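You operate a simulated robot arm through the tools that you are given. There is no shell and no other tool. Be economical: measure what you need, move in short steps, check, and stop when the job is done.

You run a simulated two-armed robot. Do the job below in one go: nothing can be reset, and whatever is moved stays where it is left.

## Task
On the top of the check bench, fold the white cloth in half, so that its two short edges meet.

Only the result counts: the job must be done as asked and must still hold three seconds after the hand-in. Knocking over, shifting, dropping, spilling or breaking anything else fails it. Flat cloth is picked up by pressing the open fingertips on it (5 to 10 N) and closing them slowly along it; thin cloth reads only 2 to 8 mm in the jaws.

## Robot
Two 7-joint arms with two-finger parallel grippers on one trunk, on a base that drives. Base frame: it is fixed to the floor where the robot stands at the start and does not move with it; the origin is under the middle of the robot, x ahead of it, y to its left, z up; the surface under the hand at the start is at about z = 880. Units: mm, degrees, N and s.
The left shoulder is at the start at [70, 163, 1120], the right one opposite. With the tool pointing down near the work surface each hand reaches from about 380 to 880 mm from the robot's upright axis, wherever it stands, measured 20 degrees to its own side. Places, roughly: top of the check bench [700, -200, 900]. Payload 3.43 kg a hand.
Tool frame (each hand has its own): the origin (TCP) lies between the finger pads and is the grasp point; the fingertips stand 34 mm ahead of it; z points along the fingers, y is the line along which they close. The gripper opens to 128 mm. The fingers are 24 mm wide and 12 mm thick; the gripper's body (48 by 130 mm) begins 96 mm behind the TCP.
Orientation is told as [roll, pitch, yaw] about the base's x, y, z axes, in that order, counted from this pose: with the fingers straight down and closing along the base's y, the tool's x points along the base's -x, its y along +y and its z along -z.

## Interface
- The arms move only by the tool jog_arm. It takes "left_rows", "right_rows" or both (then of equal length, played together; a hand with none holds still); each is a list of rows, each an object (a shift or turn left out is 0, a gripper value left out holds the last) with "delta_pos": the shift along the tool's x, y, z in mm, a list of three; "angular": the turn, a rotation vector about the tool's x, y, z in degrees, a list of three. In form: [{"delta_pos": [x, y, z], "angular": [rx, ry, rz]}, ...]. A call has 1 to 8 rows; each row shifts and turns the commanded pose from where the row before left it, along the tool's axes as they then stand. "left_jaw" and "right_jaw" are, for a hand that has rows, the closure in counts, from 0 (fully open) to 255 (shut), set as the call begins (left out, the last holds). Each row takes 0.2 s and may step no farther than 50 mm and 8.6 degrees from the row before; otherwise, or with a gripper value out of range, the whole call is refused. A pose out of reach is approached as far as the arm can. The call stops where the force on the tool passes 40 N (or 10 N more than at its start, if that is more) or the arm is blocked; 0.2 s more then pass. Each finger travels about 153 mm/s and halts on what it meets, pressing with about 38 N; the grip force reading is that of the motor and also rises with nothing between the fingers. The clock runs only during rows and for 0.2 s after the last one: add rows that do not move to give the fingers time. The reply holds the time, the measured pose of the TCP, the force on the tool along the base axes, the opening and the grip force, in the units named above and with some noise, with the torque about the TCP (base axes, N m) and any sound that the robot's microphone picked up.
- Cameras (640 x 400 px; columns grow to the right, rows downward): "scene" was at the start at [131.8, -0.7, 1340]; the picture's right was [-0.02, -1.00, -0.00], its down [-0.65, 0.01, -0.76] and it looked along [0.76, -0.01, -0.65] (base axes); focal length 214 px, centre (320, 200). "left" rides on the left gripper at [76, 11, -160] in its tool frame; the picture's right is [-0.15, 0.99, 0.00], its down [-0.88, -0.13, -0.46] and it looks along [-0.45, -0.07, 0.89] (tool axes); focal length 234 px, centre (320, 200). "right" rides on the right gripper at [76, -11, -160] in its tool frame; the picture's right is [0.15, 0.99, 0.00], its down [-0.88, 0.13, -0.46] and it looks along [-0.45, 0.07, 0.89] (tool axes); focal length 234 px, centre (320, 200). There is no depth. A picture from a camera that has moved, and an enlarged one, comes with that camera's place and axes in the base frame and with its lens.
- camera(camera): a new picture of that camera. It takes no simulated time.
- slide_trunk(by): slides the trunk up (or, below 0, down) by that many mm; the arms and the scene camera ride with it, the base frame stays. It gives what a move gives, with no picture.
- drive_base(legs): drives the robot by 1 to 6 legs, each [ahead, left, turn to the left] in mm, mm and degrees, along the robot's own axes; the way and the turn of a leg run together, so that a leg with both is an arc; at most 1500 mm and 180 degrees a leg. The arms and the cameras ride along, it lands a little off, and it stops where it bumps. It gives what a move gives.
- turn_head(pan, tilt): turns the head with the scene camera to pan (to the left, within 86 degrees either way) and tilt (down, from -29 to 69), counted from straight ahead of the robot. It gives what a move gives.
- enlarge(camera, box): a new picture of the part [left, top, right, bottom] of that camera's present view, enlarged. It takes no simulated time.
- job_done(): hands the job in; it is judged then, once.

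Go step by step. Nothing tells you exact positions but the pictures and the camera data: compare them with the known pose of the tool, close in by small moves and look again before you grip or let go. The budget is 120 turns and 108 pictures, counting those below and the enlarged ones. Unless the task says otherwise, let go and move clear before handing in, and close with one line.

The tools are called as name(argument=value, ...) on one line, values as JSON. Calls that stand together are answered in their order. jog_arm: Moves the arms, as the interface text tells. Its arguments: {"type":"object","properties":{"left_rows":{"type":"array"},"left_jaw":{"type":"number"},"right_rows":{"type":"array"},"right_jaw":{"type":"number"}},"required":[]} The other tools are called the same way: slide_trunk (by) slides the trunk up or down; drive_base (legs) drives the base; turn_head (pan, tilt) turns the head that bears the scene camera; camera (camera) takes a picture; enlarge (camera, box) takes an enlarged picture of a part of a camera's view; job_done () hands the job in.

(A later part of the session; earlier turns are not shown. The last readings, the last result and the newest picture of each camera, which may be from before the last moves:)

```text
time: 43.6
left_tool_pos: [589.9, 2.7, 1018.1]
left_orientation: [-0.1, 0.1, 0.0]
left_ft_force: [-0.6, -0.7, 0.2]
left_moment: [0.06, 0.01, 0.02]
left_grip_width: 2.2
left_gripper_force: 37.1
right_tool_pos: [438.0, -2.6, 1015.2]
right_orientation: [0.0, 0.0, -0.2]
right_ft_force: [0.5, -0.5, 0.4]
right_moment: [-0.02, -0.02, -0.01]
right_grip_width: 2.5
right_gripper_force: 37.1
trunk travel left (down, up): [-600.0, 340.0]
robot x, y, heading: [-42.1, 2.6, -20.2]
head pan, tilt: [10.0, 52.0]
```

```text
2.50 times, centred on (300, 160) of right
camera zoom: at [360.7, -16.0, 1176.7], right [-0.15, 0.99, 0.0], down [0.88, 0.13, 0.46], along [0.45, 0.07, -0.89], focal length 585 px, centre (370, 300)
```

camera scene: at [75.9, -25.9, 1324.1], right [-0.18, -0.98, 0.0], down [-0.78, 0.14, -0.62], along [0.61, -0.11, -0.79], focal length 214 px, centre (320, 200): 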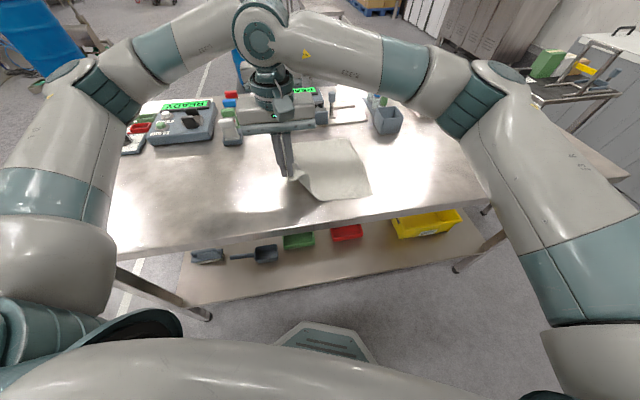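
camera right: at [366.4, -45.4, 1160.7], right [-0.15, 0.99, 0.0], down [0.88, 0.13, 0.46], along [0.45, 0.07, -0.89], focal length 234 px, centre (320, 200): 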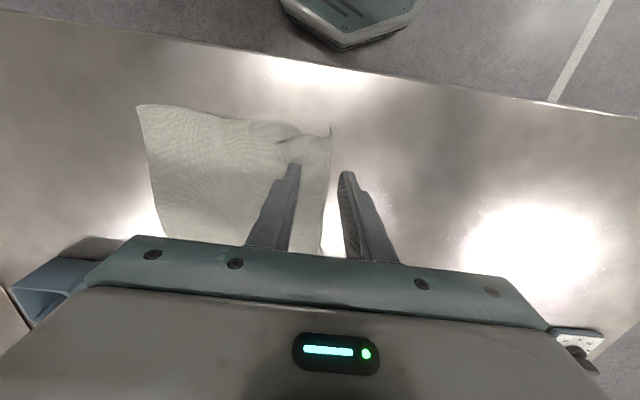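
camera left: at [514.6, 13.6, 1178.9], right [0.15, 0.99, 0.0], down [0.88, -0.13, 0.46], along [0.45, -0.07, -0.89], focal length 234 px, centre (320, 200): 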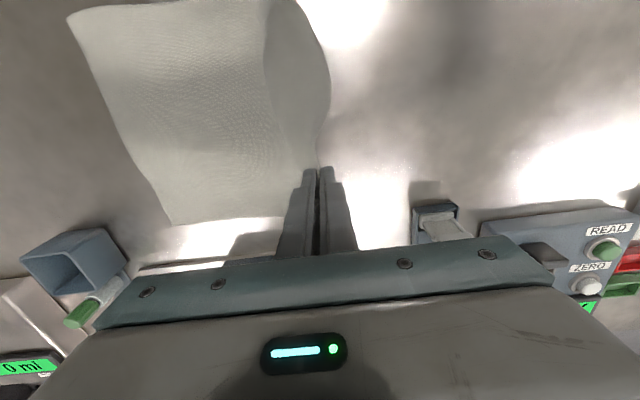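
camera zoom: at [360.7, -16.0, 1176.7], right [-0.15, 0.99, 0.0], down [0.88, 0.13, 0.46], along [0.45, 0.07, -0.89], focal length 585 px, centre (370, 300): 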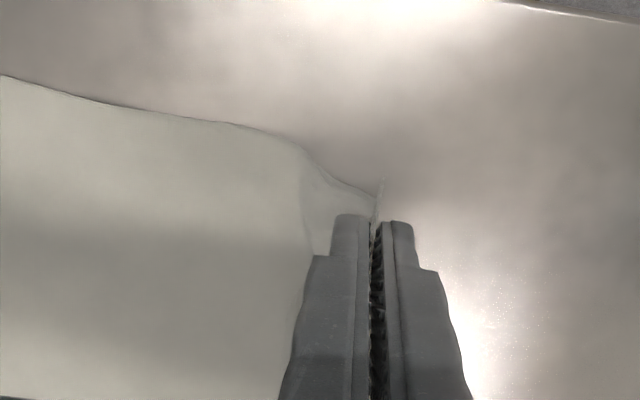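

The near grip sits almost exactly on the edge. I'll check the far one the same way.

enlarge(camera="left", box=[240, 60, 400, 260])

```text
2.00 times, centred on (320, 160) of left
camera zoom: at [514.6, 13.6, 1178.9], right [0.15, 0.99, 0.0], down [0.88, -0.13, 0.46], along [0.45, -0.07, -0.89], focal length 468 px, centre (320, 280)
```

zoom: 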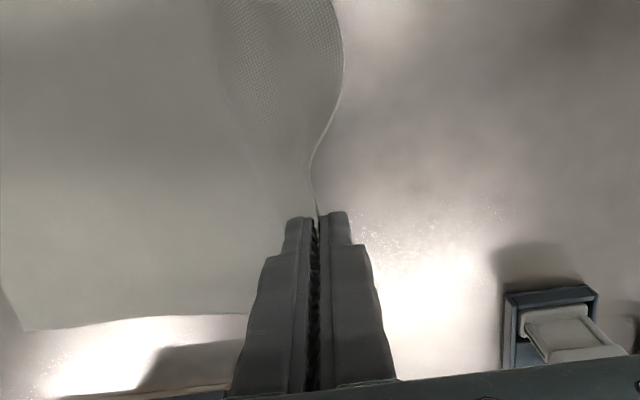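

Both hands now hold the edge itself in a single layer, which is ideal. I'll spread the hands along x until the edge is just taut.

jog_arm(left_rows=[{"delta_pos": [-12, 0, 0]}, {"delta_pos": [-8, 0, 0]}, {"delta_pos": [-5, 0, 0]}, {"delta_pos": [-5, 0, 0]}, {}])

enlarge(camera="left", box=[200, 0, 440, 200])

```text
time: 44.8
left_tool_pos: [619.6, 3.4, 1018.5]
left_orientation: [0.0, 0.0, -0.2]
left_ft_force: [-21.3, -0.3, 0.9]
left_moment: [-0.03, 0.75, -0.05]
left_grip_width: 2.3
left_gripper_force: 36.3
right_tool_pos: [437.6, -4.0, 1015.0]
right_orientation: [0.0, -0.2, -0.1]
right_ft_force: [20.9, 0.9, -0.5]
right_moment: [0.05, -0.57, 0.0]
right_grip_width: 2.5
right_gripper_force: 36.7
trunk travel left (down, up): [-600.0, 340.0]
robot x, y, heading: [-41.5, 8.2, -20.4]
head pan, tilt: [10.0, 52.0]
```

```text
2.00 times, centred on (320, 100) of left
camera zoom: at [544.3, 13.7, 1178.7], right [0.15, 0.99, 0.0], down [0.88, -0.13, 0.46], along [0.45, -0.07, -0.89], focal length 468 px, centre (320, 400)
```

zoom: 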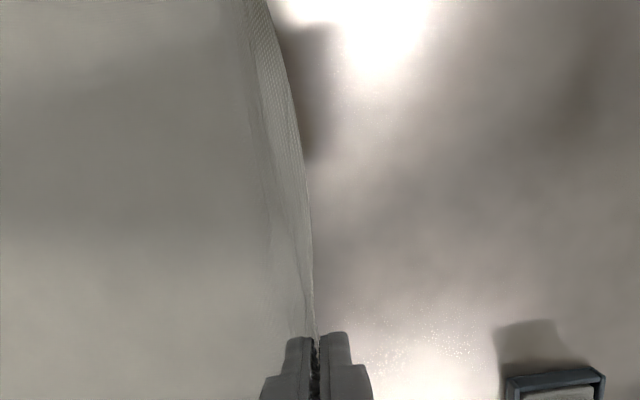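

That's too taut. I'll ease the pull by 6 mm and carry the edge over to the right.

jog_arm(left_rows=[{"delta_pos": [6, 0, 0]}, {"delta_pos": [0, -20, -10]}, {"delta_pos": [0, -25, -10]}, {"delta_pos": [0, -28, -8]}, {"delta_pos": [0, -28, 0]}, {"delta_pos": [0, -28, 0]}, {"delta_pos": [0, -26, 0]}, {}], right_rows=[{}, {"delta_pos": [0, -19, -10]}, {"delta_pos": [0, -24, -10]}, {"delta_pos": [0, -27, -8]}, {"delta_pos": [0, -27, 0]}, {"delta_pos": [0, -27, 0]}, {"delta_pos": [0, -26, 0]}, {}])

drive_base(legs=[[22, -60, 0]])

jog_arm(left_rows=[{"delta_pos": [0, 0, 0], "angular": [-8, 0, 0]}, {"angular": [-8, 0, 0]}, {"angular": [-8, 0, 0]}, {"angular": [-8, 0, 0]}, {}], right_rows=[{"delta_pos": [0, 0, 0], "angular": [-8, 0, 0]}, {"angular": [-8, 0, 0]}, {"angular": [-8, 0, 0]}, {"angular": [-8, 0, 0]}, {}])

camera(camera="left")

camera(camera="right")

enlarge(camera="scene", box=[260, 80, 420, 200])

```text
time: 46.6
left_tool_pos: [615.2, -148.9, 1048.2]
left_orientation: [-0.1, -0.1, -0.1]
left_ft_force: [-15.1, 0.4, -0.6]
left_moment: [-0.04, 0.51, -0.04]
left_grip_width: 2.2
left_gripper_force: 36.8
right_tool_pos: [434.1, -151.3, 1040.8]
right_orientation: [0.0, -0.1, -0.1]
right_ft_force: [15.2, -0.2, -0.2]
right_moment: [0.01, -0.44, -0.02]
right_grip_width: 2.7
right_gripper_force: 37.8
trunk travel left (down, up): [-600.0, 340.0]
robot x, y, heading: [-38.8, 7.4, -20.3]
head pan, tilt: [10.0, 52.0]
```

```text
time: 47.5
left_tool_pos: [614.9, -215.0, 1048.5]
left_orientation: [0.1, 0.0, 0.1]
left_ft_force: [-13.9, -0.2, -0.9]
left_moment: [0.03, 0.53, -0.02]
left_grip_width: 2.2
left_gripper_force: 37.2
right_tool_pos: [435.9, -216.8, 1041.4]
right_orientation: [0.0, 0.0, -0.1]
right_ft_force: [14.9, -0.7, 0.0]
right_moment: [0.0, -0.46, -0.02]
right_grip_width: 2.5
right_gripper_force: 36.8
trunk travel left (down, up): [-600.0, 340.0]
robot x, y, heading: [-37.5, -55.7, -20.2]
head pan, tilt: [10.0, 52.0]
```

```text
time: 48.8
left_tool_pos: [615.6, -213.8, 1050.6]
left_orientation: [31.9, 0.1, -0.1]
left_ft_force: [-13.7, 0.1, 0.0]
left_moment: [-0.11, 0.44, 0.25]
left_grip_width: 2.2
left_gripper_force: 37.0
right_tool_pos: [436.3, -214.3, 1042.0]
right_orientation: [32.0, 0.0, -0.2]
right_ft_force: [13.5, -0.1, -0.3]
right_moment: [-0.02, -0.33, -0.19]
right_grip_width: 2.6
right_gripper_force: 37.4
trunk travel left (down, up): [-600.0, 340.0]
robot x, y, heading: [-43.1, -59.3, -20.0]
head pan, tilt: [10.0, 52.0]
```

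```text
37 pictures are left
camera left: at [541.3, -288.7, 1191.2], right [0.15, 0.84, 0.52], down [0.88, -0.35, 0.32], along [0.45, 0.41, -0.79], focal length 234 px, centre (320, 200)
```

left: 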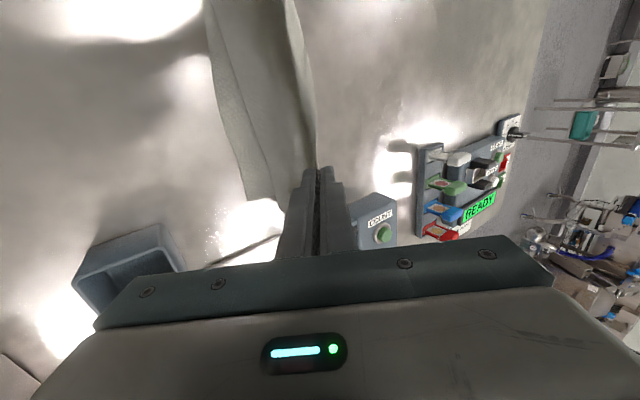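

```text
36 pictures are left
camera right: at [359.8, -310.3, 1173.0], right [-0.15, 0.84, 0.52], down [0.88, -0.13, 0.46], along [0.45, 0.53, -0.72], focal length 234 px, centre (320, 200)
```

right: 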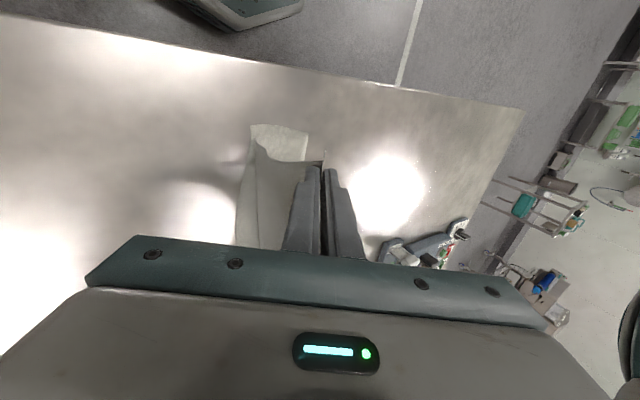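

```text
3.33 times, centred on (340, 140) of scene
camera zoom: at [77.3, -86.5, 1324.0], right [-0.18, -0.98, 0.0], down [-0.78, 0.14, -0.62], along [0.61, -0.11, -0.79], focal length 715 px, centre (253, 400)
```

zoom: 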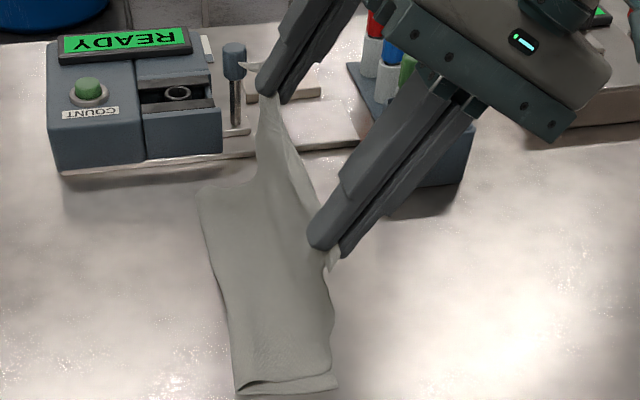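

The edge is still well gripped, but the sheet hangs in a Z because the fold rolled too far right. I'll bring the hands back left to unroll it and then repeat the fold along a proper low arc.

jog_arm(left_rows=[{"angular": [8, 0, 0]}, {"angular": [8, 0, 0]}, {"angular": [8, 0, 0]}, {"angular": [8, 0, 0]}, {"delta_pos": [5, 40, 0]}, {"delta_pos": [0, 45, 0]}, {"delta_pos": [0, 45, 0]}, {"delta_pos": [0, 45, 0]}], right_rows=[{"angular": [8, 0, 0]}, {"angular": [8, 0, 0]}, {"angular": [8, 0, 0]}, {"angular": [8, 0, 0]}, {"delta_pos": [0, 40, 0]}, {"delta_pos": [0, 45, 0]}, {"delta_pos": [0, 45, 0]}, {"delta_pos": [0, 45, 0]}])

jog_arm(left_rows=[{"delta_pos": [0, 25, 15]}, {"delta_pos": [0, 25, 15]}, {"delta_pos": [0, 25, 20]}, {"delta_pos": [0, 20, 20]}, {"delta_pos": [0, 10, 15]}, {}], right_rows=[{"delta_pos": [0, 25, 15]}, {"delta_pos": [0, 25, 15]}, {"delta_pos": [0, 25, 20]}, {"delta_pos": [0, 20, 20]}, {"delta_pos": [0, 10, 10]}, {}])

camera(camera="left")

camera(camera="scene")

```text
time: 50.5
left_tool_pos: [609.1, -36.2, 1051.9]
left_orientation: [-0.2, -0.1, 0.0]
left_ft_force: [-1.7, 0.9, 0.3]
left_moment: [-0.04, 0.05, -0.01]
left_grip_width: 2.5
left_gripper_force: 37.1
right_tool_pos: [433.3, -40.5, 1042.9]
right_orientation: [-0.2, 0.1, -0.2]
right_ft_force: [2.1, -0.5, -1.0]
right_moment: [-0.03, -0.08, 0.0]
right_grip_width: 2.7
right_gripper_force: 36.8
trunk travel left (down, up): [-600.0, 340.0]
robot x, y, heading: [-41.3, -59.2, -20.5]
head pan, tilt: [10.0, 52.0]
```

```text
time: 52.0
left_tool_pos: [609.9, 63.5, 963.1]
left_orientation: [0.0, 0.0, -0.1]
left_ft_force: [-1.3, 0.5, 0.3]
left_moment: [0.06, 0.08, -0.02]
left_grip_width: 2.4
left_gripper_force: 37.0
right_tool_pos: [435.3, 61.3, 962.7]
right_orientation: [0.0, 0.0, 0.0]
right_ft_force: [2.3, -0.5, 0.3]
right_moment: [0.03, -0.01, -0.04]
right_grip_width: 2.4
right_gripper_force: 37.2
trunk travel left (down, up): [-600.0, 340.0]
robot x, y, heading: [-41.7, -58.2, -20.3]
head pan, tilt: [10.0, 52.0]
```

```text
34 pictures are left
camera left: at [533.9, 74.5, 1123.1], right [0.15, 0.99, 0.0], down [0.88, -0.13, 0.46], along [0.45, -0.07, -0.89], focal length 234 px, centre (320, 200)
```

left: 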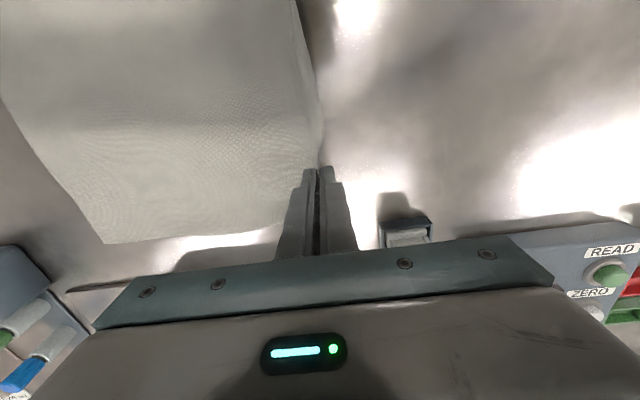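

```text
33 pictures are left
camera scene: at [76.6, -88.4, 1324.0], right [-0.18, -0.98, 0.0], down [-0.78, 0.14, -0.62], along [0.61, -0.11, -0.79], focal length 214 px, centre (320, 200)
```

scene: 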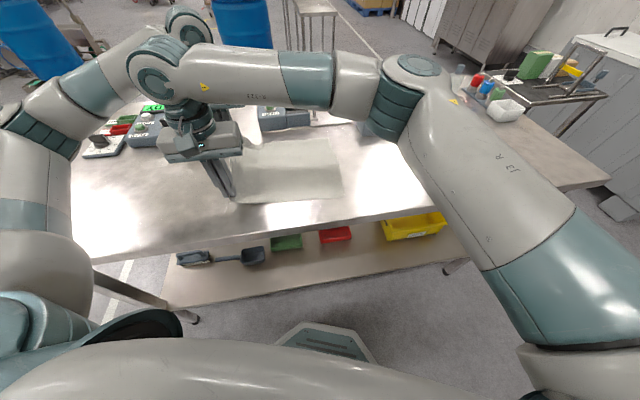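

The cloth is flat again with both edge grips intact; the right edge lies at y −213 near and −230 far. I'll repeat the fold along an arc of about 150 mm radius around y −52.

jog_arm(left_rows=[{"delta_pos": [-1, -7, -37]}, {"delta_pos": [-1, -15, -30]}, {"delta_pos": [-1, -25, -20]}, {"delta_pos": [-2, -30, -10]}, {"delta_pos": [-2, -37, 0]}, {"delta_pos": [-2, -38, 7]}, {"delta_pos": [-1, -35, 18]}, {}], right_rows=[{"delta_pos": [-1, -6, -37]}, {"delta_pos": [-2, -14, -30]}, {"delta_pos": [-2, -24, -20]}, {"delta_pos": [-2, -29, -10]}, {"delta_pos": [-2, -36, 0]}, {"delta_pos": [-2, -36, 7]}, {"delta_pos": [-2, -33, 18]}, {}])

camera(camera="scene")

camera(camera="right")

camera(camera="left")

```text
time: 53.8
left_tool_pos: [617.4, -121.4, 1037.8]
left_orientation: [-0.1, -0.1, 0.0]
left_ft_force: [-0.5, 0.1, 0.3]
left_moment: [0.01, 0.01, 0.01]
left_grip_width: 2.1
left_gripper_force: 37.1
right_tool_pos: [447.3, -110.5, 1032.0]
right_orientation: [-0.1, 0.0, 0.0]
right_ft_force: [0.6, 0.4, 0.9]
right_moment: [0.01, -0.02, -0.01]
right_grip_width: 2.6
right_gripper_force: 37.4
trunk travel left (down, up): [-600.0, 340.0]
robot x, y, heading: [-40.0, -58.2, -20.3]
head pan, tilt: [10.0, 52.0]
```

```text
32 pictures are left
camera scene: at [76.2, -86.2, 1324.1], right [-0.18, -0.98, 0.0], down [-0.78, 0.14, -0.62], along [0.61, -0.11, -0.79], focal length 214 px, centre (320, 200)
```

scene: 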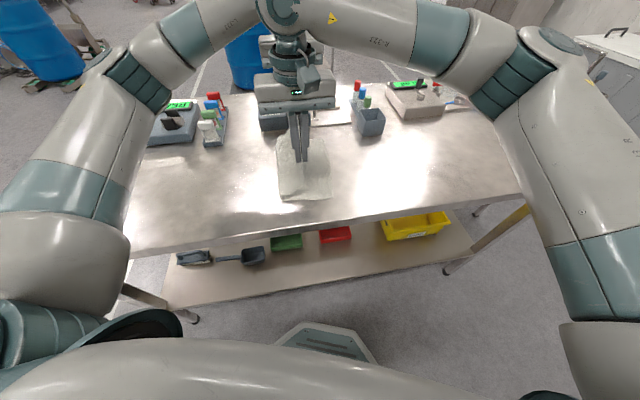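

```text
31 pictures are left
camera right: at [371.2, -123.5, 1192.7], right [-0.15, 0.99, 0.0], down [0.88, 0.13, 0.46], along [0.45, 0.07, -0.89], focal length 234 px, centre (320, 200)
```

right: 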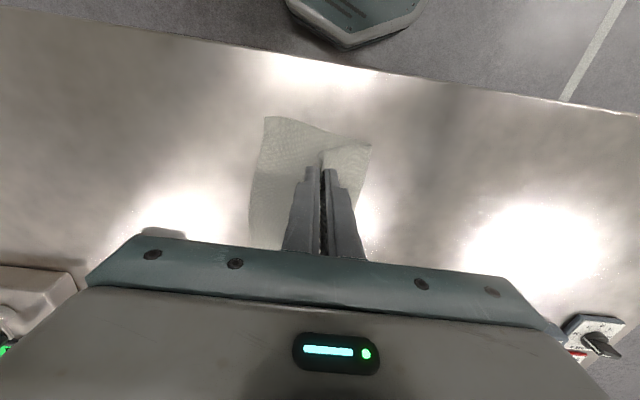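

```text
30 pictures are left
camera left: at [542.2, -110.1, 1199.0], right [0.15, 0.99, 0.0], down [0.88, -0.13, 0.46], along [0.45, -0.07, -0.89], focal length 234 px, centre (320, 200)
```

left: 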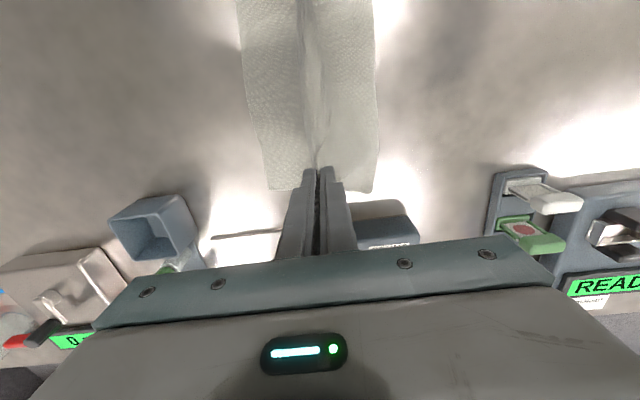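

The bottom layer slid a little left with it: its edge is now at y −185 near and −206 far. I'll track that, going down and tilting as I approach it.

jog_arm(left_rows=[{"delta_pos": [0, -20, 17]}, {"delta_pos": [0, -20, 17]}, {"delta_pos": [0, -20, 17]}, {"delta_pos": [0, -6, 9], "angular": [-8, 0, 0]}, {"delta_pos": [0, -6, 9], "angular": [-8, 0, 0]}, {"delta_pos": [0, -6, 9], "angular": [-8, 0, 0]}, {"delta_pos": [0, -6, 9], "angular": [-8, 0, 0]}, {}], right_rows=[{"delta_pos": [0, -20, 16]}, {"delta_pos": [0, -20, 15]}, {"delta_pos": [0, -20, 15]}, {"delta_pos": [0, -6, 9], "angular": [-8, 0, 0]}, {"delta_pos": [0, -6, 9], "angular": [-8, 0, 0]}, {"delta_pos": [0, -6, 9], "angular": [-8, 0, 0]}, {"delta_pos": [0, -6, 9], "angular": [-8, 0, 0]}, {}])

camera(camera="left")

camera(camera="right")

enlarge(camera="scene", box=[240, 100, 400, 220])

```text
time: 55.5
left_tool_pos: [620.5, -194.9, 943.5]
left_orientation: [31.9, 0.1, 0.0]
left_ft_force: [0.5, -0.3, 0.0]
left_moment: [-0.03, 0.02, 0.02]
left_grip_width: 2.2
left_gripper_force: 36.2
right_tool_pos: [449.7, -189.2, 948.0]
right_orientation: [31.9, 0.1, 0.0]
right_ft_force: [0.6, 0.3, 0.0]
right_moment: [-0.05, -0.01, -0.02]
right_grip_width: 2.4
right_gripper_force: 37.4
trunk travel left (down, up): [-600.0, 340.0]
robot x, y, heading: [-42.7, -58.9, -20.0]
head pan, tilt: [10.0, 52.0]
```

```text
29 pictures are left
camera left: at [545.6, -271.4, 1086.2], right [0.15, 0.84, 0.52], down [0.88, -0.35, 0.32], along [0.45, 0.41, -0.79], focal length 234 px, centre (320, 200)
```

left: 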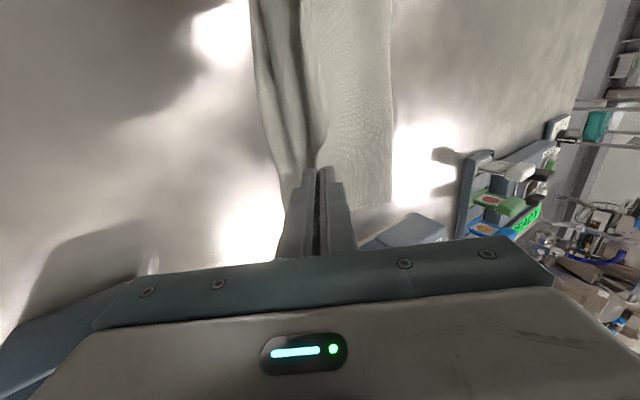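

```text
28 pictures are left
camera right: at [373.4, -284.1, 1079.1], right [-0.15, 0.84, 0.52], down [0.88, -0.13, 0.46], along [0.45, 0.53, -0.72], focal length 234 px, centre (320, 200)
```

right: 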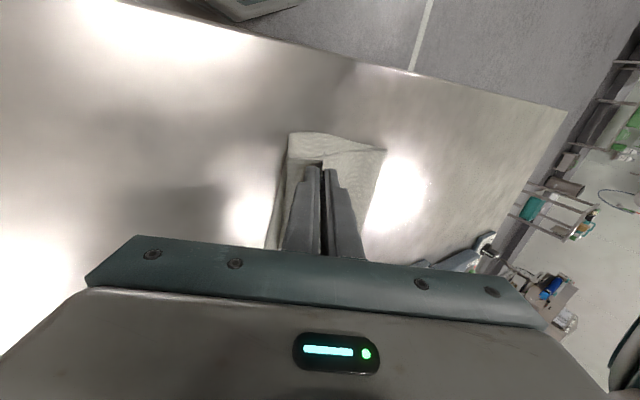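

```text
3.33 times, centred on (320, 160) of scene
camera zoom: at [76.9, -86.5, 1324.1], right [-0.18, -0.98, 0.0], down [-0.78, 0.14, -0.62], along [0.61, -0.11, -0.79], focal length 715 px, centre (320, 333)
```

zoom: 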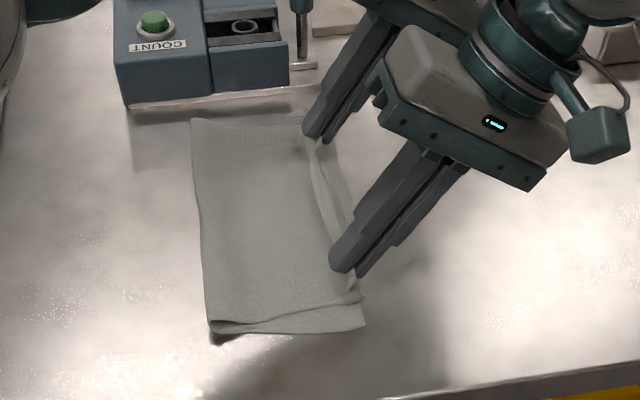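

The sheet hung in an S again because I carried it too high. I'll unroll it once more and then fold it low, with the fingers tilted early so the sheet trails to the left.

jog_arm(left_rows=[{"delta_pos": [0, 0, -15], "angular": [8, 0, 0]}, {"delta_pos": [0, 0, -15], "angular": [8, 0, 0]}, {"delta_pos": [0, 0, -15], "angular": [8, 0, 0]}, {"delta_pos": [0, 0, -15], "angular": [8, 0, 0]}, {"delta_pos": [0, 45, -5]}, {"delta_pos": [0, 45, -5]}, {"delta_pos": [0, 45, -5]}, {"delta_pos": [0, 45, -5]}], right_rows=[{"delta_pos": [0, 0, -15], "angular": [8, 0, 0]}, {"delta_pos": [0, 0, -15], "angular": [8, 0, 0]}, {"delta_pos": [0, 0, -15], "angular": [8, 0, 0]}, {"delta_pos": [0, 0, -15], "angular": [8, 0, 0]}, {"delta_pos": [0, 46, -5]}, {"delta_pos": [0, 46, -5]}, {"delta_pos": [0, 46, -5]}, {"delta_pos": [0, 46, -5]}])

jog_arm(left_rows=[{"delta_pos": [0, 35, 10]}, {"delta_pos": [0, 35, 20]}, {"delta_pos": [0, 30, 25]}, {"delta_pos": [0, 22, 25]}, {}], right_rows=[{"delta_pos": [0, 36, 10]}, {"delta_pos": [0, 36, 20]}, {"delta_pos": [0, 31, 25]}, {"delta_pos": [0, 23, 25]}, {}])

camera(camera="scene")

```text
time: 57.4
left_tool_pos: [618.7, -30.1, 1019.9]
left_orientation: [-0.2, -0.1, -0.1]
left_ft_force: [-1.1, 0.0, -0.7]
left_moment: [-0.02, 0.03, 0.03]
left_grip_width: 2.1
left_gripper_force: 37.0
right_tool_pos: [447.1, -22.9, 1027.2]
right_orientation: [-0.2, -0.1, 0.0]
right_ft_force: [-0.1, -0.2, -0.4]
right_moment: [-0.02, -0.03, -0.03]
right_grip_width: 2.6
right_gripper_force: 37.5
trunk travel left (down, up): [-600.0, 340.0]
robot x, y, heading: [-43.8, -61.7, -20.2]
head pan, tilt: [10.0, 52.0]
```

```text
time: 58.5
left_tool_pos: [621.3, 85.2, 941.2]
left_orientation: [-0.1, 0.0, -0.1]
left_ft_force: [-2.2, -0.3, -0.4]
left_moment: [0.06, 0.06, -0.04]
left_grip_width: 2.1
left_gripper_force: 37.1
right_tool_pos: [450.0, 77.9, 963.0]
right_orientation: [0.0, 0.0, -0.1]
right_ft_force: [2.3, -0.6, 0.4]
right_moment: [0.08, -0.05, 0.02]
right_grip_width: 2.6
right_gripper_force: 37.4
right hand out of reach, approached as far as the arm can: row 4
trunk travel left (down, up): [-600.0, 340.0]
robot x, y, heading: [-43.2, -60.7, -20.1]
head pan, tilt: [10.0, 52.0]
```

```text
26 pictures are left
camera scene: at [77.0, -89.4, 1323.9], right [-0.18, -0.98, 0.0], down [-0.78, 0.14, -0.62], along [0.61, -0.11, -0.79], focal length 214 px, centre (320, 200)
```

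scene: 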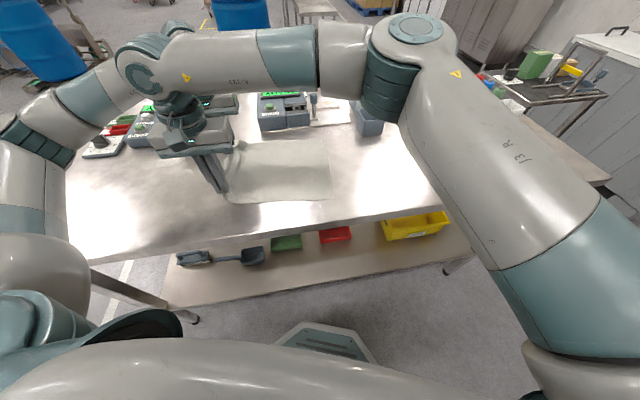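

The cloth is flat again. I'll start the low fold with an early 40° tilt.

jog_arm(left_rows=[{"delta_pos": [0, -5, -25], "angular": [-8, 0, 0]}, {"delta_pos": [0, -12, -21.9], "angular": [-8, 0, 0]}, {"delta_pos": [0, -15.9, -17], "angular": [-8, 0, 0]}, {"delta_pos": [0, -20.8, -14.7], "angular": [-8, 0, 0]}, {"delta_pos": [0, -23.7, -14.8], "angular": [-8, 0, 0]}, {"delta_pos": [0, -30.7, -10.1]}, {"delta_pos": [0, -30.7, -10.1]}, {"delta_pos": [0, -30.7, -10.1]}], right_rows=[{"delta_pos": [0, -3, -12], "angular": [-8, 0, 0]}, {"delta_pos": [0, -12.8, -17], "angular": [-8, 0, 0]}, {"delta_pos": [0, -15.9, -15], "angular": [-8, 0, 0]}, {"delta_pos": [0, -19.8, -14.7], "angular": [-8, 0, 0]}, {"delta_pos": [0, -22.7, -14.8], "angular": [-8, 0, 0]}, {"delta_pos": [0, -29, -10]}, {"delta_pos": [0, -29, -10]}, {"delta_pos": [0, -29, -10]}])

enlarge(camera="scene", box=[220, 100, 380, 220])

```text
time: 60.4
left_tool_pos: [622.1, -102.9, 966.5]
left_orientation: [40.1, 0.0, -0.1]
left_ft_force: [-2.6, -0.8, -0.6]
left_moment: [-0.07, 0.13, 0.05]
left_grip_width: 2.4
left_gripper_force: 36.5
right_tool_pos: [446.4, -97.9, 971.7]
right_orientation: [40.1, 0.0, -0.1]
right_ft_force: [2.8, 0.3, 0.0]
right_moment: [-0.02, -0.06, -0.04]
right_grip_width: 2.4
right_gripper_force: 37.1
trunk travel left (down, up): [-600.0, 340.0]
robot x, y, heading: [-45.5, -59.4, -20.2]
head pan, tilt: [10.0, 52.0]
```

```text
3.33 times, centred on (300, 160) of scene
camera zoom: at [76.6, -91.1, 1324.0], right [-0.18, -0.98, 0.0], down [-0.78, 0.14, -0.62], along [0.61, -0.11, -0.79], focal length 715 px, centre (387, 333)
```

zoom: 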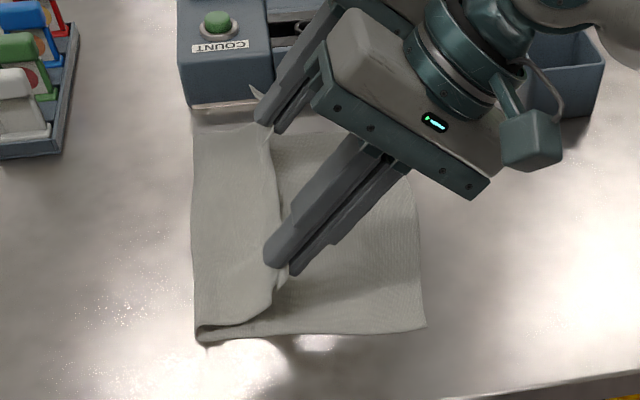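

This time it folds properly: the fold is at y −7 and the lower edge stays at −183. I'll keep going low to the right.

jog_arm(left_rows=[{"delta_pos": [0, -24, -12]}, {"delta_pos": [0, -24, -12]}, {"delta_pos": [0, -24, -12]}, {}], right_rows=[{"delta_pos": [0, -23, -10]}, {"delta_pos": [0, -23, -10]}, {"delta_pos": [0, -23, -10]}, {}])

enlarge(camera="scene", box=[220, 100, 380, 220])

camera(camera="left")

camera(camera="right")

```text
time: 61.4
left_tool_pos: [623.1, -177.5, 947.8]
left_orientation: [39.9, 0.0, 0.0]
left_ft_force: [-3.8, 1.2, 0.7]
left_moment: [-0.07, 0.16, 0.1]
left_grip_width: 2.2
left_gripper_force: 36.8
right_tool_pos: [447.2, -167.8, 948.4]
right_orientation: [40.0, -0.1, 0.0]
right_ft_force: [4.8, 0.8, -0.7]
right_moment: [-0.08, -0.09, -0.07]
right_grip_width: 2.6
right_gripper_force: 37.8
trunk travel left (down, up): [-600.0, 340.0]
robot x, y, heading: [-40.7, -58.9, -20.2]
head pan, tilt: [10.0, 52.0]
```

```text
3.33 times, centred on (300, 160) of scene
camera zoom: at [76.9, -87.4, 1324.0], right [-0.18, -0.98, 0.0], down [-0.78, 0.14, -0.62], along [0.61, -0.11, -0.79], focal length 715 px, centre (387, 333)
```

zoom: 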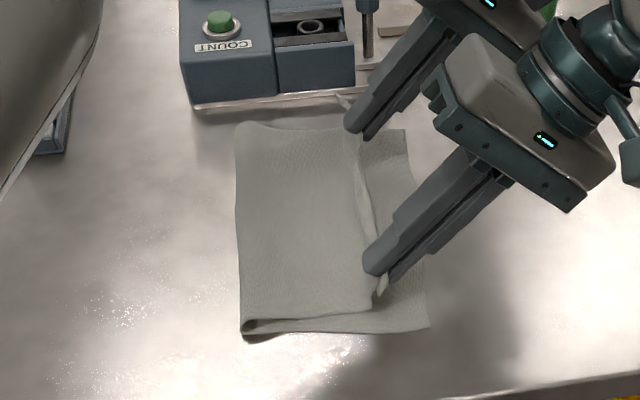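

```text
23 pictures are left
camera left: at [547.9, -271.1, 1078.0], right [0.15, 0.76, 0.63], down [0.88, -0.39, 0.27], along [0.45, 0.52, -0.73], focal length 234 px, centre (320, 200)
```

left: 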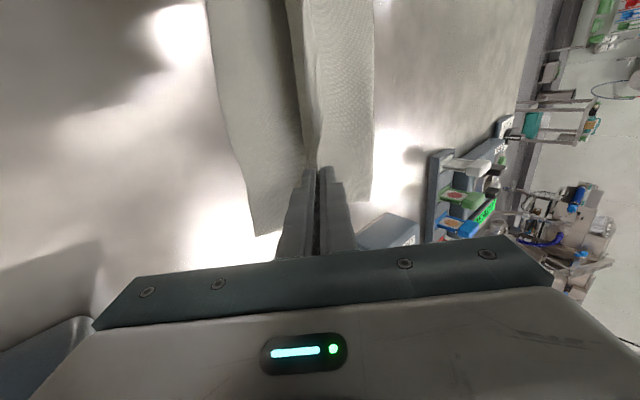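

```text
22 pictures are left
camera right: at [371.3, -278.5, 1065.4], right [-0.15, 0.76, 0.64], down [0.88, -0.19, 0.43], along [0.45, 0.62, -0.64], focal length 234 px, centre (320, 200)
```

right: 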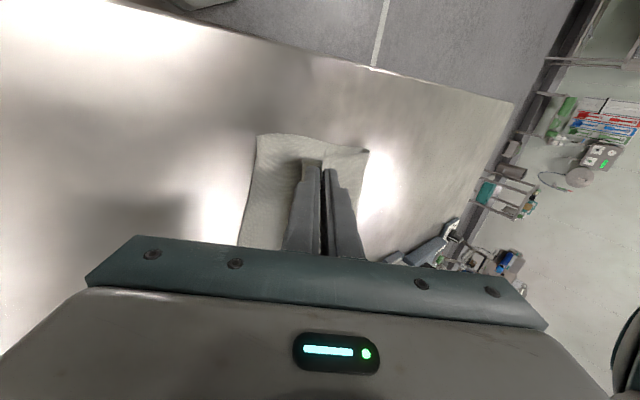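

The corners to match are the lower ones at about y −185 near and −214 far. I'll bring the held edge over them while going down.

jog_arm(left_rows=[{"delta_pos": [0, -17.7, -7]}, {"delta_pos": [0, -17.7, -7]}, {"delta_pos": [0, -17.7, -7]}, {"delta_pos": [0, -3.2, 3.8]}, {}], right_rows=[{"delta_pos": [0, -15.4, -5]}, {"delta_pos": [0, -15.4, -5]}, {"delta_pos": [0, -15.4, -5]}, {"delta_pos": [0, -3.2, 3.8]}, {}])

enlarge(camera="scene", box=[240, 100, 400, 220])

enlarge(camera="right", box=[220, 100, 420, 260])

enlarge(camera="left", box=[180, 0, 400, 260])

```text
time: 62.5
left_tool_pos: [621.0, -232.5, 925.1]
left_orientation: [40.0, 0.0, 0.0]
left_ft_force: [-3.2, 0.2, 0.1]
left_moment: [0.03, 0.1, 0.09]
left_grip_width: 2.2
left_gripper_force: 37.2
right_tool_pos: [447.1, -211.9, 926.8]
right_orientation: [40.0, 0.0, -0.1]
right_ft_force: [4.8, -1.0, 0.2]
right_moment: [-0.07, -0.09, -0.13]
right_grip_width: 2.6
right_gripper_force: 37.3
trunk travel left (down, up): [-600.0, 340.0]
robot x, y, heading: [-41.5, -57.7, -20.2]
head pan, tilt: [10.0, 52.0]
```

```text
3.33 times, centred on (320, 160) of scene
camera zoom: at [76.4, -89.0, 1324.0], right [-0.18, -0.98, 0.0], down [-0.78, 0.14, -0.62], along [0.61, -0.11, -0.79], focal length 715 px, centre (320, 333)
```

zoom: 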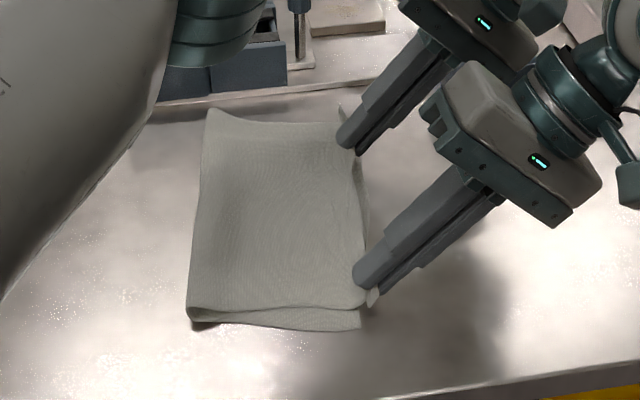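

```text
2.50 times, centred on (320, 180) of right
camera zoom: at [370.1, -324.2, 1043.4], right [-0.15, 0.76, 0.64], down [0.88, -0.19, 0.43], along [0.45, 0.62, -0.64], focal length 585 px, centre (320, 250)
```

zoom: 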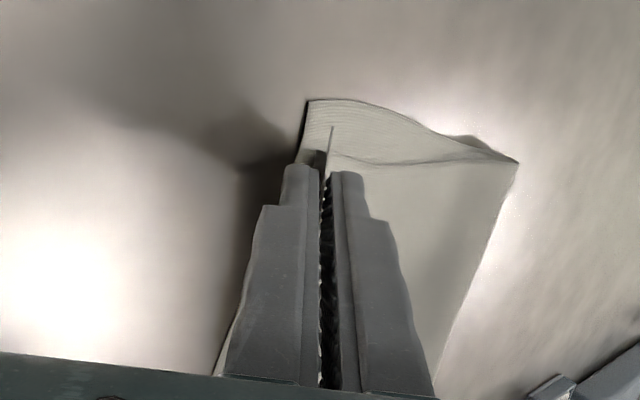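

```text
1.54 times, centred on (290, 130) of left
camera zoom: at [545.7, -327.2, 1055.1], right [0.15, 0.76, 0.64], down [0.88, -0.39, 0.27], along [0.45, 0.52, -0.72], focal length 360 px, centre (366, 308)
```

zoom: 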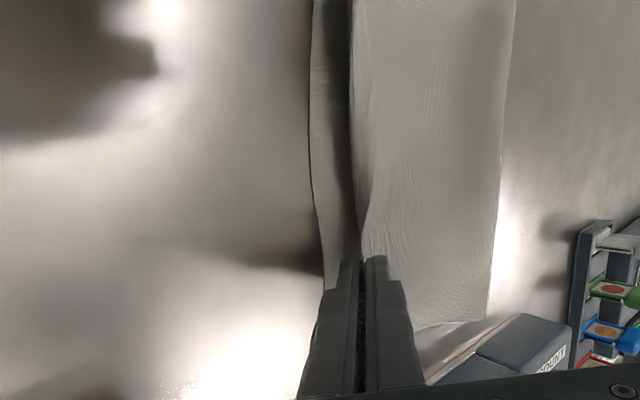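

Very clean now. The upper layer sits about 13 mm too far in +x, and the far side is about 12 mm short of the lower edge. I'll correct both and lower the hands to touch.

jog_arm(left_rows=[{"delta_pos": [6, -4.6, -3.8]}, {"delta_pos": [7, -4.6, -3.8]}, {"delta_pos": [0, -2.6, 3]}, {"delta_pos": [0, -2.6, 3]}, {}], right_rows=[{"delta_pos": [6, -1, 0]}, {"delta_pos": [7, 0, 0]}, {"delta_pos": [0, -2.6, 3]}, {"delta_pos": [0, -3.2, 3.8]}, {}])

enlarge(camera="right", box=[220, 100, 420, 260])

enlarge(camera="left", box=[180, 0, 400, 260])

```text
time: 63.8
left_tool_pos: [607.2, -244.2, 916.6]
left_orientation: [40.0, 0.0, -0.1]
left_ft_force: [-7.8, 1.4, 2.4]
left_moment: [0.05, 0.18, 0.14]
left_grip_width: 2.2
left_gripper_force: 36.7
right_tool_pos: [432.6, -212.2, 917.6]
right_orientation: [40.0, 0.0, 0.0]
right_ft_force: [7.5, -1.2, -0.1]
right_moment: [-0.08, -0.16, -0.19]
right_grip_width: 2.4
right_gripper_force: 37.2
trunk travel left (down, up): [-600.0, 340.0]
robot x, y, heading: [-41.7, -56.1, -20.0]
head pan, tilt: [10.0, 52.0]
```

```text
2.50 times, centred on (320, 180) of right
camera zoom: at [356.5, -323.9, 1034.0], right [-0.15, 0.76, 0.64], down [0.88, -0.19, 0.43], along [0.45, 0.62, -0.64], focal length 585 px, centre (320, 250)
```

zoom: 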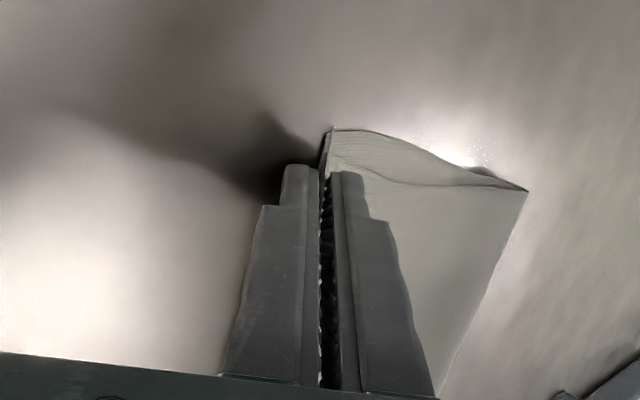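

```text
1.54 times, centred on (290, 130) of left
camera zoom: at [532.2, -338.4, 1046.4], right [0.15, 0.76, 0.64], down [0.88, -0.39, 0.27], along [0.45, 0.52, -0.72], focal length 360 px, centre (366, 308)
```

zoom: 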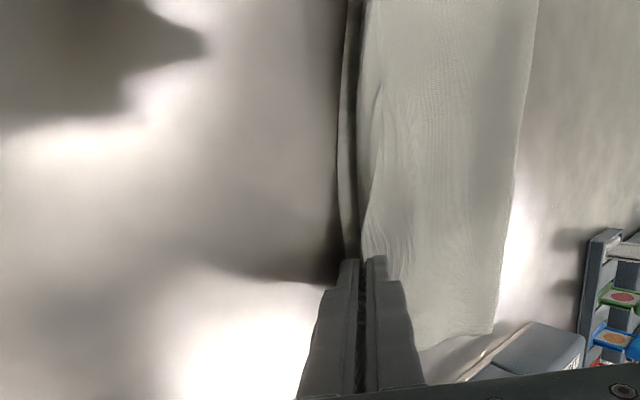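

The upper edge is right over the lower one. I'll open the jaws slightly and back out along the fingers.

jog_arm(left_rows=[{}, {}], right_rows=[{}, {}], left_jaw=236, right_jaw=236)

jog_arm(left_rows=[{"delta_pos": [0, 0, -5]}, {"delta_pos": [0, 0, -10]}, {"delta_pos": [0, 0, -20]}, {"delta_pos": [0, 0, -30]}, {"delta_pos": [0, 0, -40]}, {"delta_pos": [0, 0, -40]}, {}], right_rows=[{"delta_pos": [0, 0, -5]}, {"delta_pos": [0, 0, -10]}, {"delta_pos": [0, 0, -20]}, {"delta_pos": [0, 0, -30]}, {"delta_pos": [0, 0, -40]}, {"delta_pos": [0, 0, -40]}, {}])

enlarge(camera="scene", box=[260, 110, 380, 210])

enlarge(camera="left", box=[220, 0, 440, 200])

enlarge(camera="right", box=[280, 80, 440, 220])

```text
time: 64.3
left_tool_pos: [608.5, -244.2, 917.1]
left_orientation: [39.9, 0.0, 0.0]
left_ft_force: [0.6, 1.3, -0.7]
left_moment: [-0.03, -0.03, 0.02]
left_grip_width: 9.3
left_gripper_force: 0.0
right_tool_pos: [433.0, -212.4, 918.2]
right_orientation: [40.0, 0.1, 0.0]
right_ft_force: [0.2, -0.2, 0.5]
right_moment: [0.02, -0.02, 0.01]
right_grip_width: 9.6
right_gripper_force: 0.1
trunk travel left (down, up): [-600.0, 340.0]
robot x, y, heading: [-38.3, -60.0, -19.9]
head pan, tilt: [10.0, 52.0]
```

```text
time: 66.0
left_tool_pos: [586.4, -290.9, 1016.4]
left_orientation: [39.8, -0.1, -0.2]
left_ft_force: [0.1, 0.0, -0.3]
left_moment: [0.0, -0.01, 0.01]
left_grip_width: 9.6
left_gripper_force: 0.1
left hand out of reach, approached as far as the arm can: row 5, 6
right_tool_pos: [433.0, -304.5, 1028.9]
right_orientation: [40.0, 0.1, -0.1]
right_ft_force: [-0.3, 0.0, 0.2]
right_moment: [0.02, 0.0, 0.03]
right_grip_width: 9.2
right_gripper_force: 0.1
trunk travel left (down, up): [-600.0, 340.0]
robot x, y, heading: [-43.7, -55.7, -20.4]
head pan, tilt: [10.0, 52.0]
```

```text
4.00 times, centred on (320, 160) of scene
camera zoom: at [77.4, -88.6, 1323.9], right [-0.18, -0.98, 0.0], down [-0.78, 0.14, -0.61], along [0.61, -0.11, -0.79], focal length 858 px, centre (320, 360)
```

zoom: 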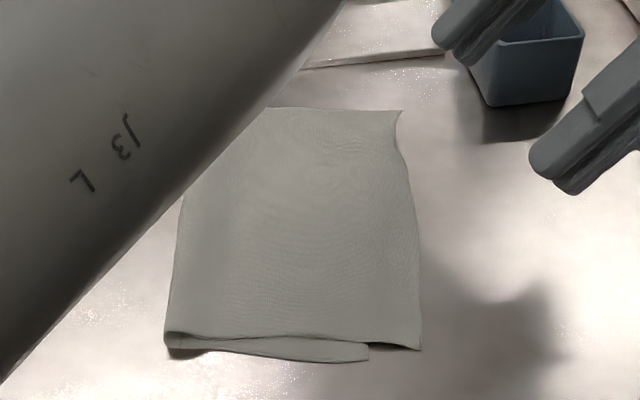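

```text
2.00 times, centred on (330, 100) of left
camera zoom: at [510.6, -384.6, 1145.2], right [0.15, 0.76, 0.63], down [0.88, -0.39, 0.27], along [0.45, 0.52, -0.73], focal length 468 px, centre (300, 400)
```

zoom: 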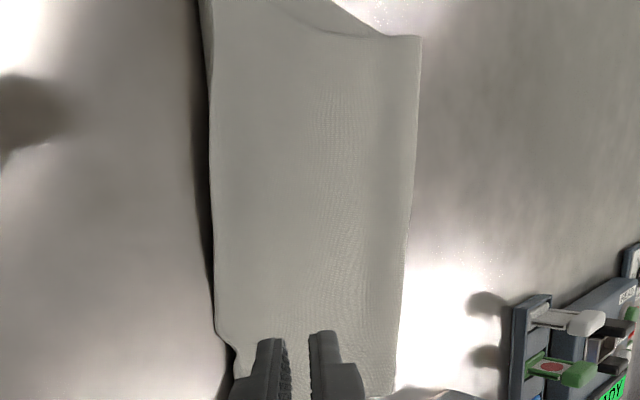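

```text
2.86 times, centred on (360, 150) of right
camera zoom: at [357.1, -417.3, 1145.0], right [-0.15, 0.76, 0.64], down [0.88, -0.19, 0.43], along [0.45, 0.62, -0.64], focal length 669 px, centre (206, 343)
```

zoom: 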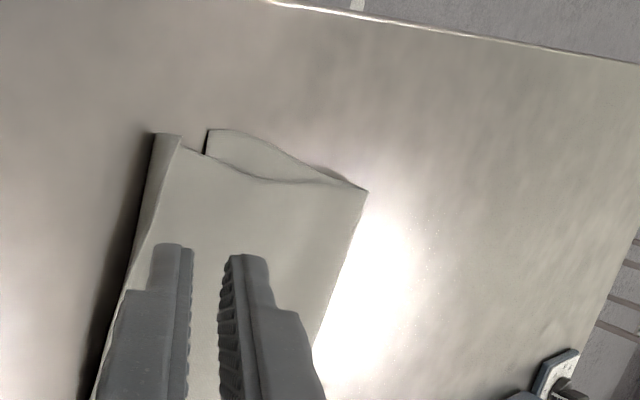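

The fold is flat, but the upper edge sprang out about 30 mm past the lower edge. I'll straighten the hands, pinch that single-layer overhang and shift it back left.

jog_arm(left_rows=[{"angular": [8, 0, 0]}, {"angular": [8, 0, 0]}, {"angular": [8, 0, 0]}, {"angular": [8, 0, 0]}, {"angular": [8, 0, 0]}, {}], right_rows=[{"angular": [8, 0, 0]}, {"angular": [8, 0, 0]}, {"angular": [8, 0, 0]}, {"angular": [8, 0, 0]}, {"angular": [8, 0, 0]}, {"delta_pos": [0, 45, 0]}], left_jaw=207, right_jaw=207)

```text
time: 67.3
left_tool_pos: [585.6, -293.3, 1016.2]
left_orientation: [-0.2, 0.0, -0.1]
left_ft_force: [-0.3, 0.9, -0.5]
left_moment: [-0.01, -0.01, -0.02]
left_grip_width: 23.9
left_gripper_force: 0.0
right_tool_pos: [433.5, -257.6, 1029.7]
right_orientation: [-0.1, 0.0, -0.2]
right_ft_force: [0.3, -0.1, -0.3]
right_moment: [-0.02, -0.03, 0.01]
right_grip_width: 24.0
right_gripper_force: 0.2
trunk travel left (down, up): [-600.0, 340.0]
robot x, y, heading: [-42.6, -61.2, -20.1]
head pan, tilt: [10.0, 52.0]
```

jog_arm(left_rows=[{"delta_pos": [-9, 16, 22]}, {"delta_pos": [-9, 16, 22]}, {"delta_pos": [-8, 16, 22]}, {}], right_rows=[{"delta_pos": [-2, 16, 26]}, {"delta_pos": [-2, 16, 27]}, {"delta_pos": [0, 16, 27]}, {}])

enlarge(camera="left", box=[220, 0, 440, 200])

enlarge(camera="right", box=[240, 90, 400, 190])

```text
time: 68.3
left_tool_pos: [611.5, -246.7, 951.8]
left_orientation: [0.0, -0.1, 0.0]
left_ft_force: [0.0, 0.5, 0.3]
left_moment: [0.0, -0.01, 0.0]
left_grip_width: 24.2
left_gripper_force: 0.0
right_tool_pos: [438.1, -211.4, 949.4]
right_orientation: [0.0, 0.0, -0.1]
right_ft_force: [-0.1, -0.1, -0.5]
right_moment: [-0.02, 0.0, 0.02]
right_grip_width: 24.1
right_gripper_force: 0.1
trunk travel left (down, up): [-600.0, 340.0]
robot x, y, heading: [-44.5, -57.3, -20.2]
head pan, tilt: [10.0, 52.0]
```

```text
2.00 times, centred on (330, 100) of left
camera zoom: at [537.0, -235.3, 1111.2], right [0.15, 0.99, 0.0], down [0.88, -0.13, 0.46], along [0.45, -0.07, -0.89], focal length 468 px, centre (300, 400)
```

zoom: 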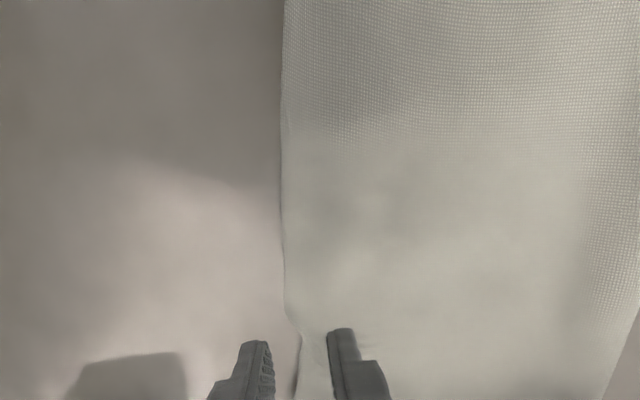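

```text
4.00 times, centred on (320, 140) of right
camera zoom: at [361.9, -224.0, 1110.1], right [-0.15, 0.99, 0.0], down [0.88, 0.13, 0.46], along [0.45, 0.07, -0.89], focal length 937 px, centre (320, 440)
```

zoom: 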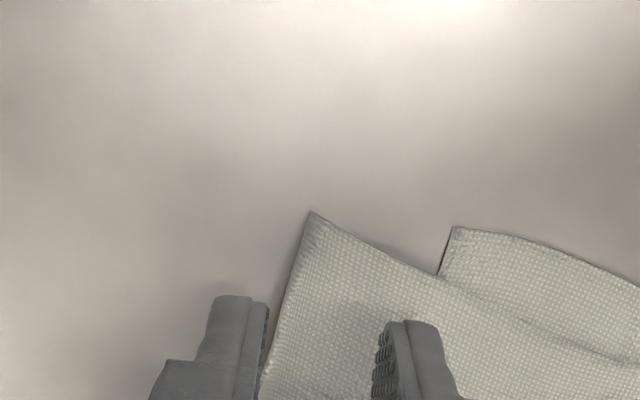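

The near overhang is 36 mm with x well aligned; the far one is about 30 mm. I'll touch down, pinch the overhang edge and shift it left.

jog_arm(left_rows=[{"delta_pos": [0, 6, 15]}, {"delta_pos": [0, 0, 15]}, {"delta_pos": [0, 0, 4]}, {"delta_pos": [0, 0, 2]}, {}], right_rows=[{"delta_pos": [0, 0, 15]}, {"delta_pos": [0, 0, 13]}, {"delta_pos": [0, 0, 4]}, {"delta_pos": [0, 0, 2]}, {}])

```text
time: 69.5
left_tool_pos: [610.3, -240.9, 916.6]
left_orientation: [-0.1, -0.1, 0.0]
left_ft_force: [2.4, -0.2, 11.6]
left_moment: [0.17, -0.05, -0.03]
left_grip_width: 23.8
left_gripper_force: 0.1
right_tool_pos: [437.3, -210.7, 916.3]
right_orientation: [0.0, -0.2, -0.1]
right_ft_force: [1.0, 0.8, 2.1]
right_moment: [0.07, -0.03, -0.01]
right_grip_width: 24.0
right_gripper_force: 0.1
trunk travel left (down, up): [-600.0, 340.0]
robot x, y, heading: [-39.5, -56.8, -20.2]
head pan, tilt: [10.0, 52.0]
```

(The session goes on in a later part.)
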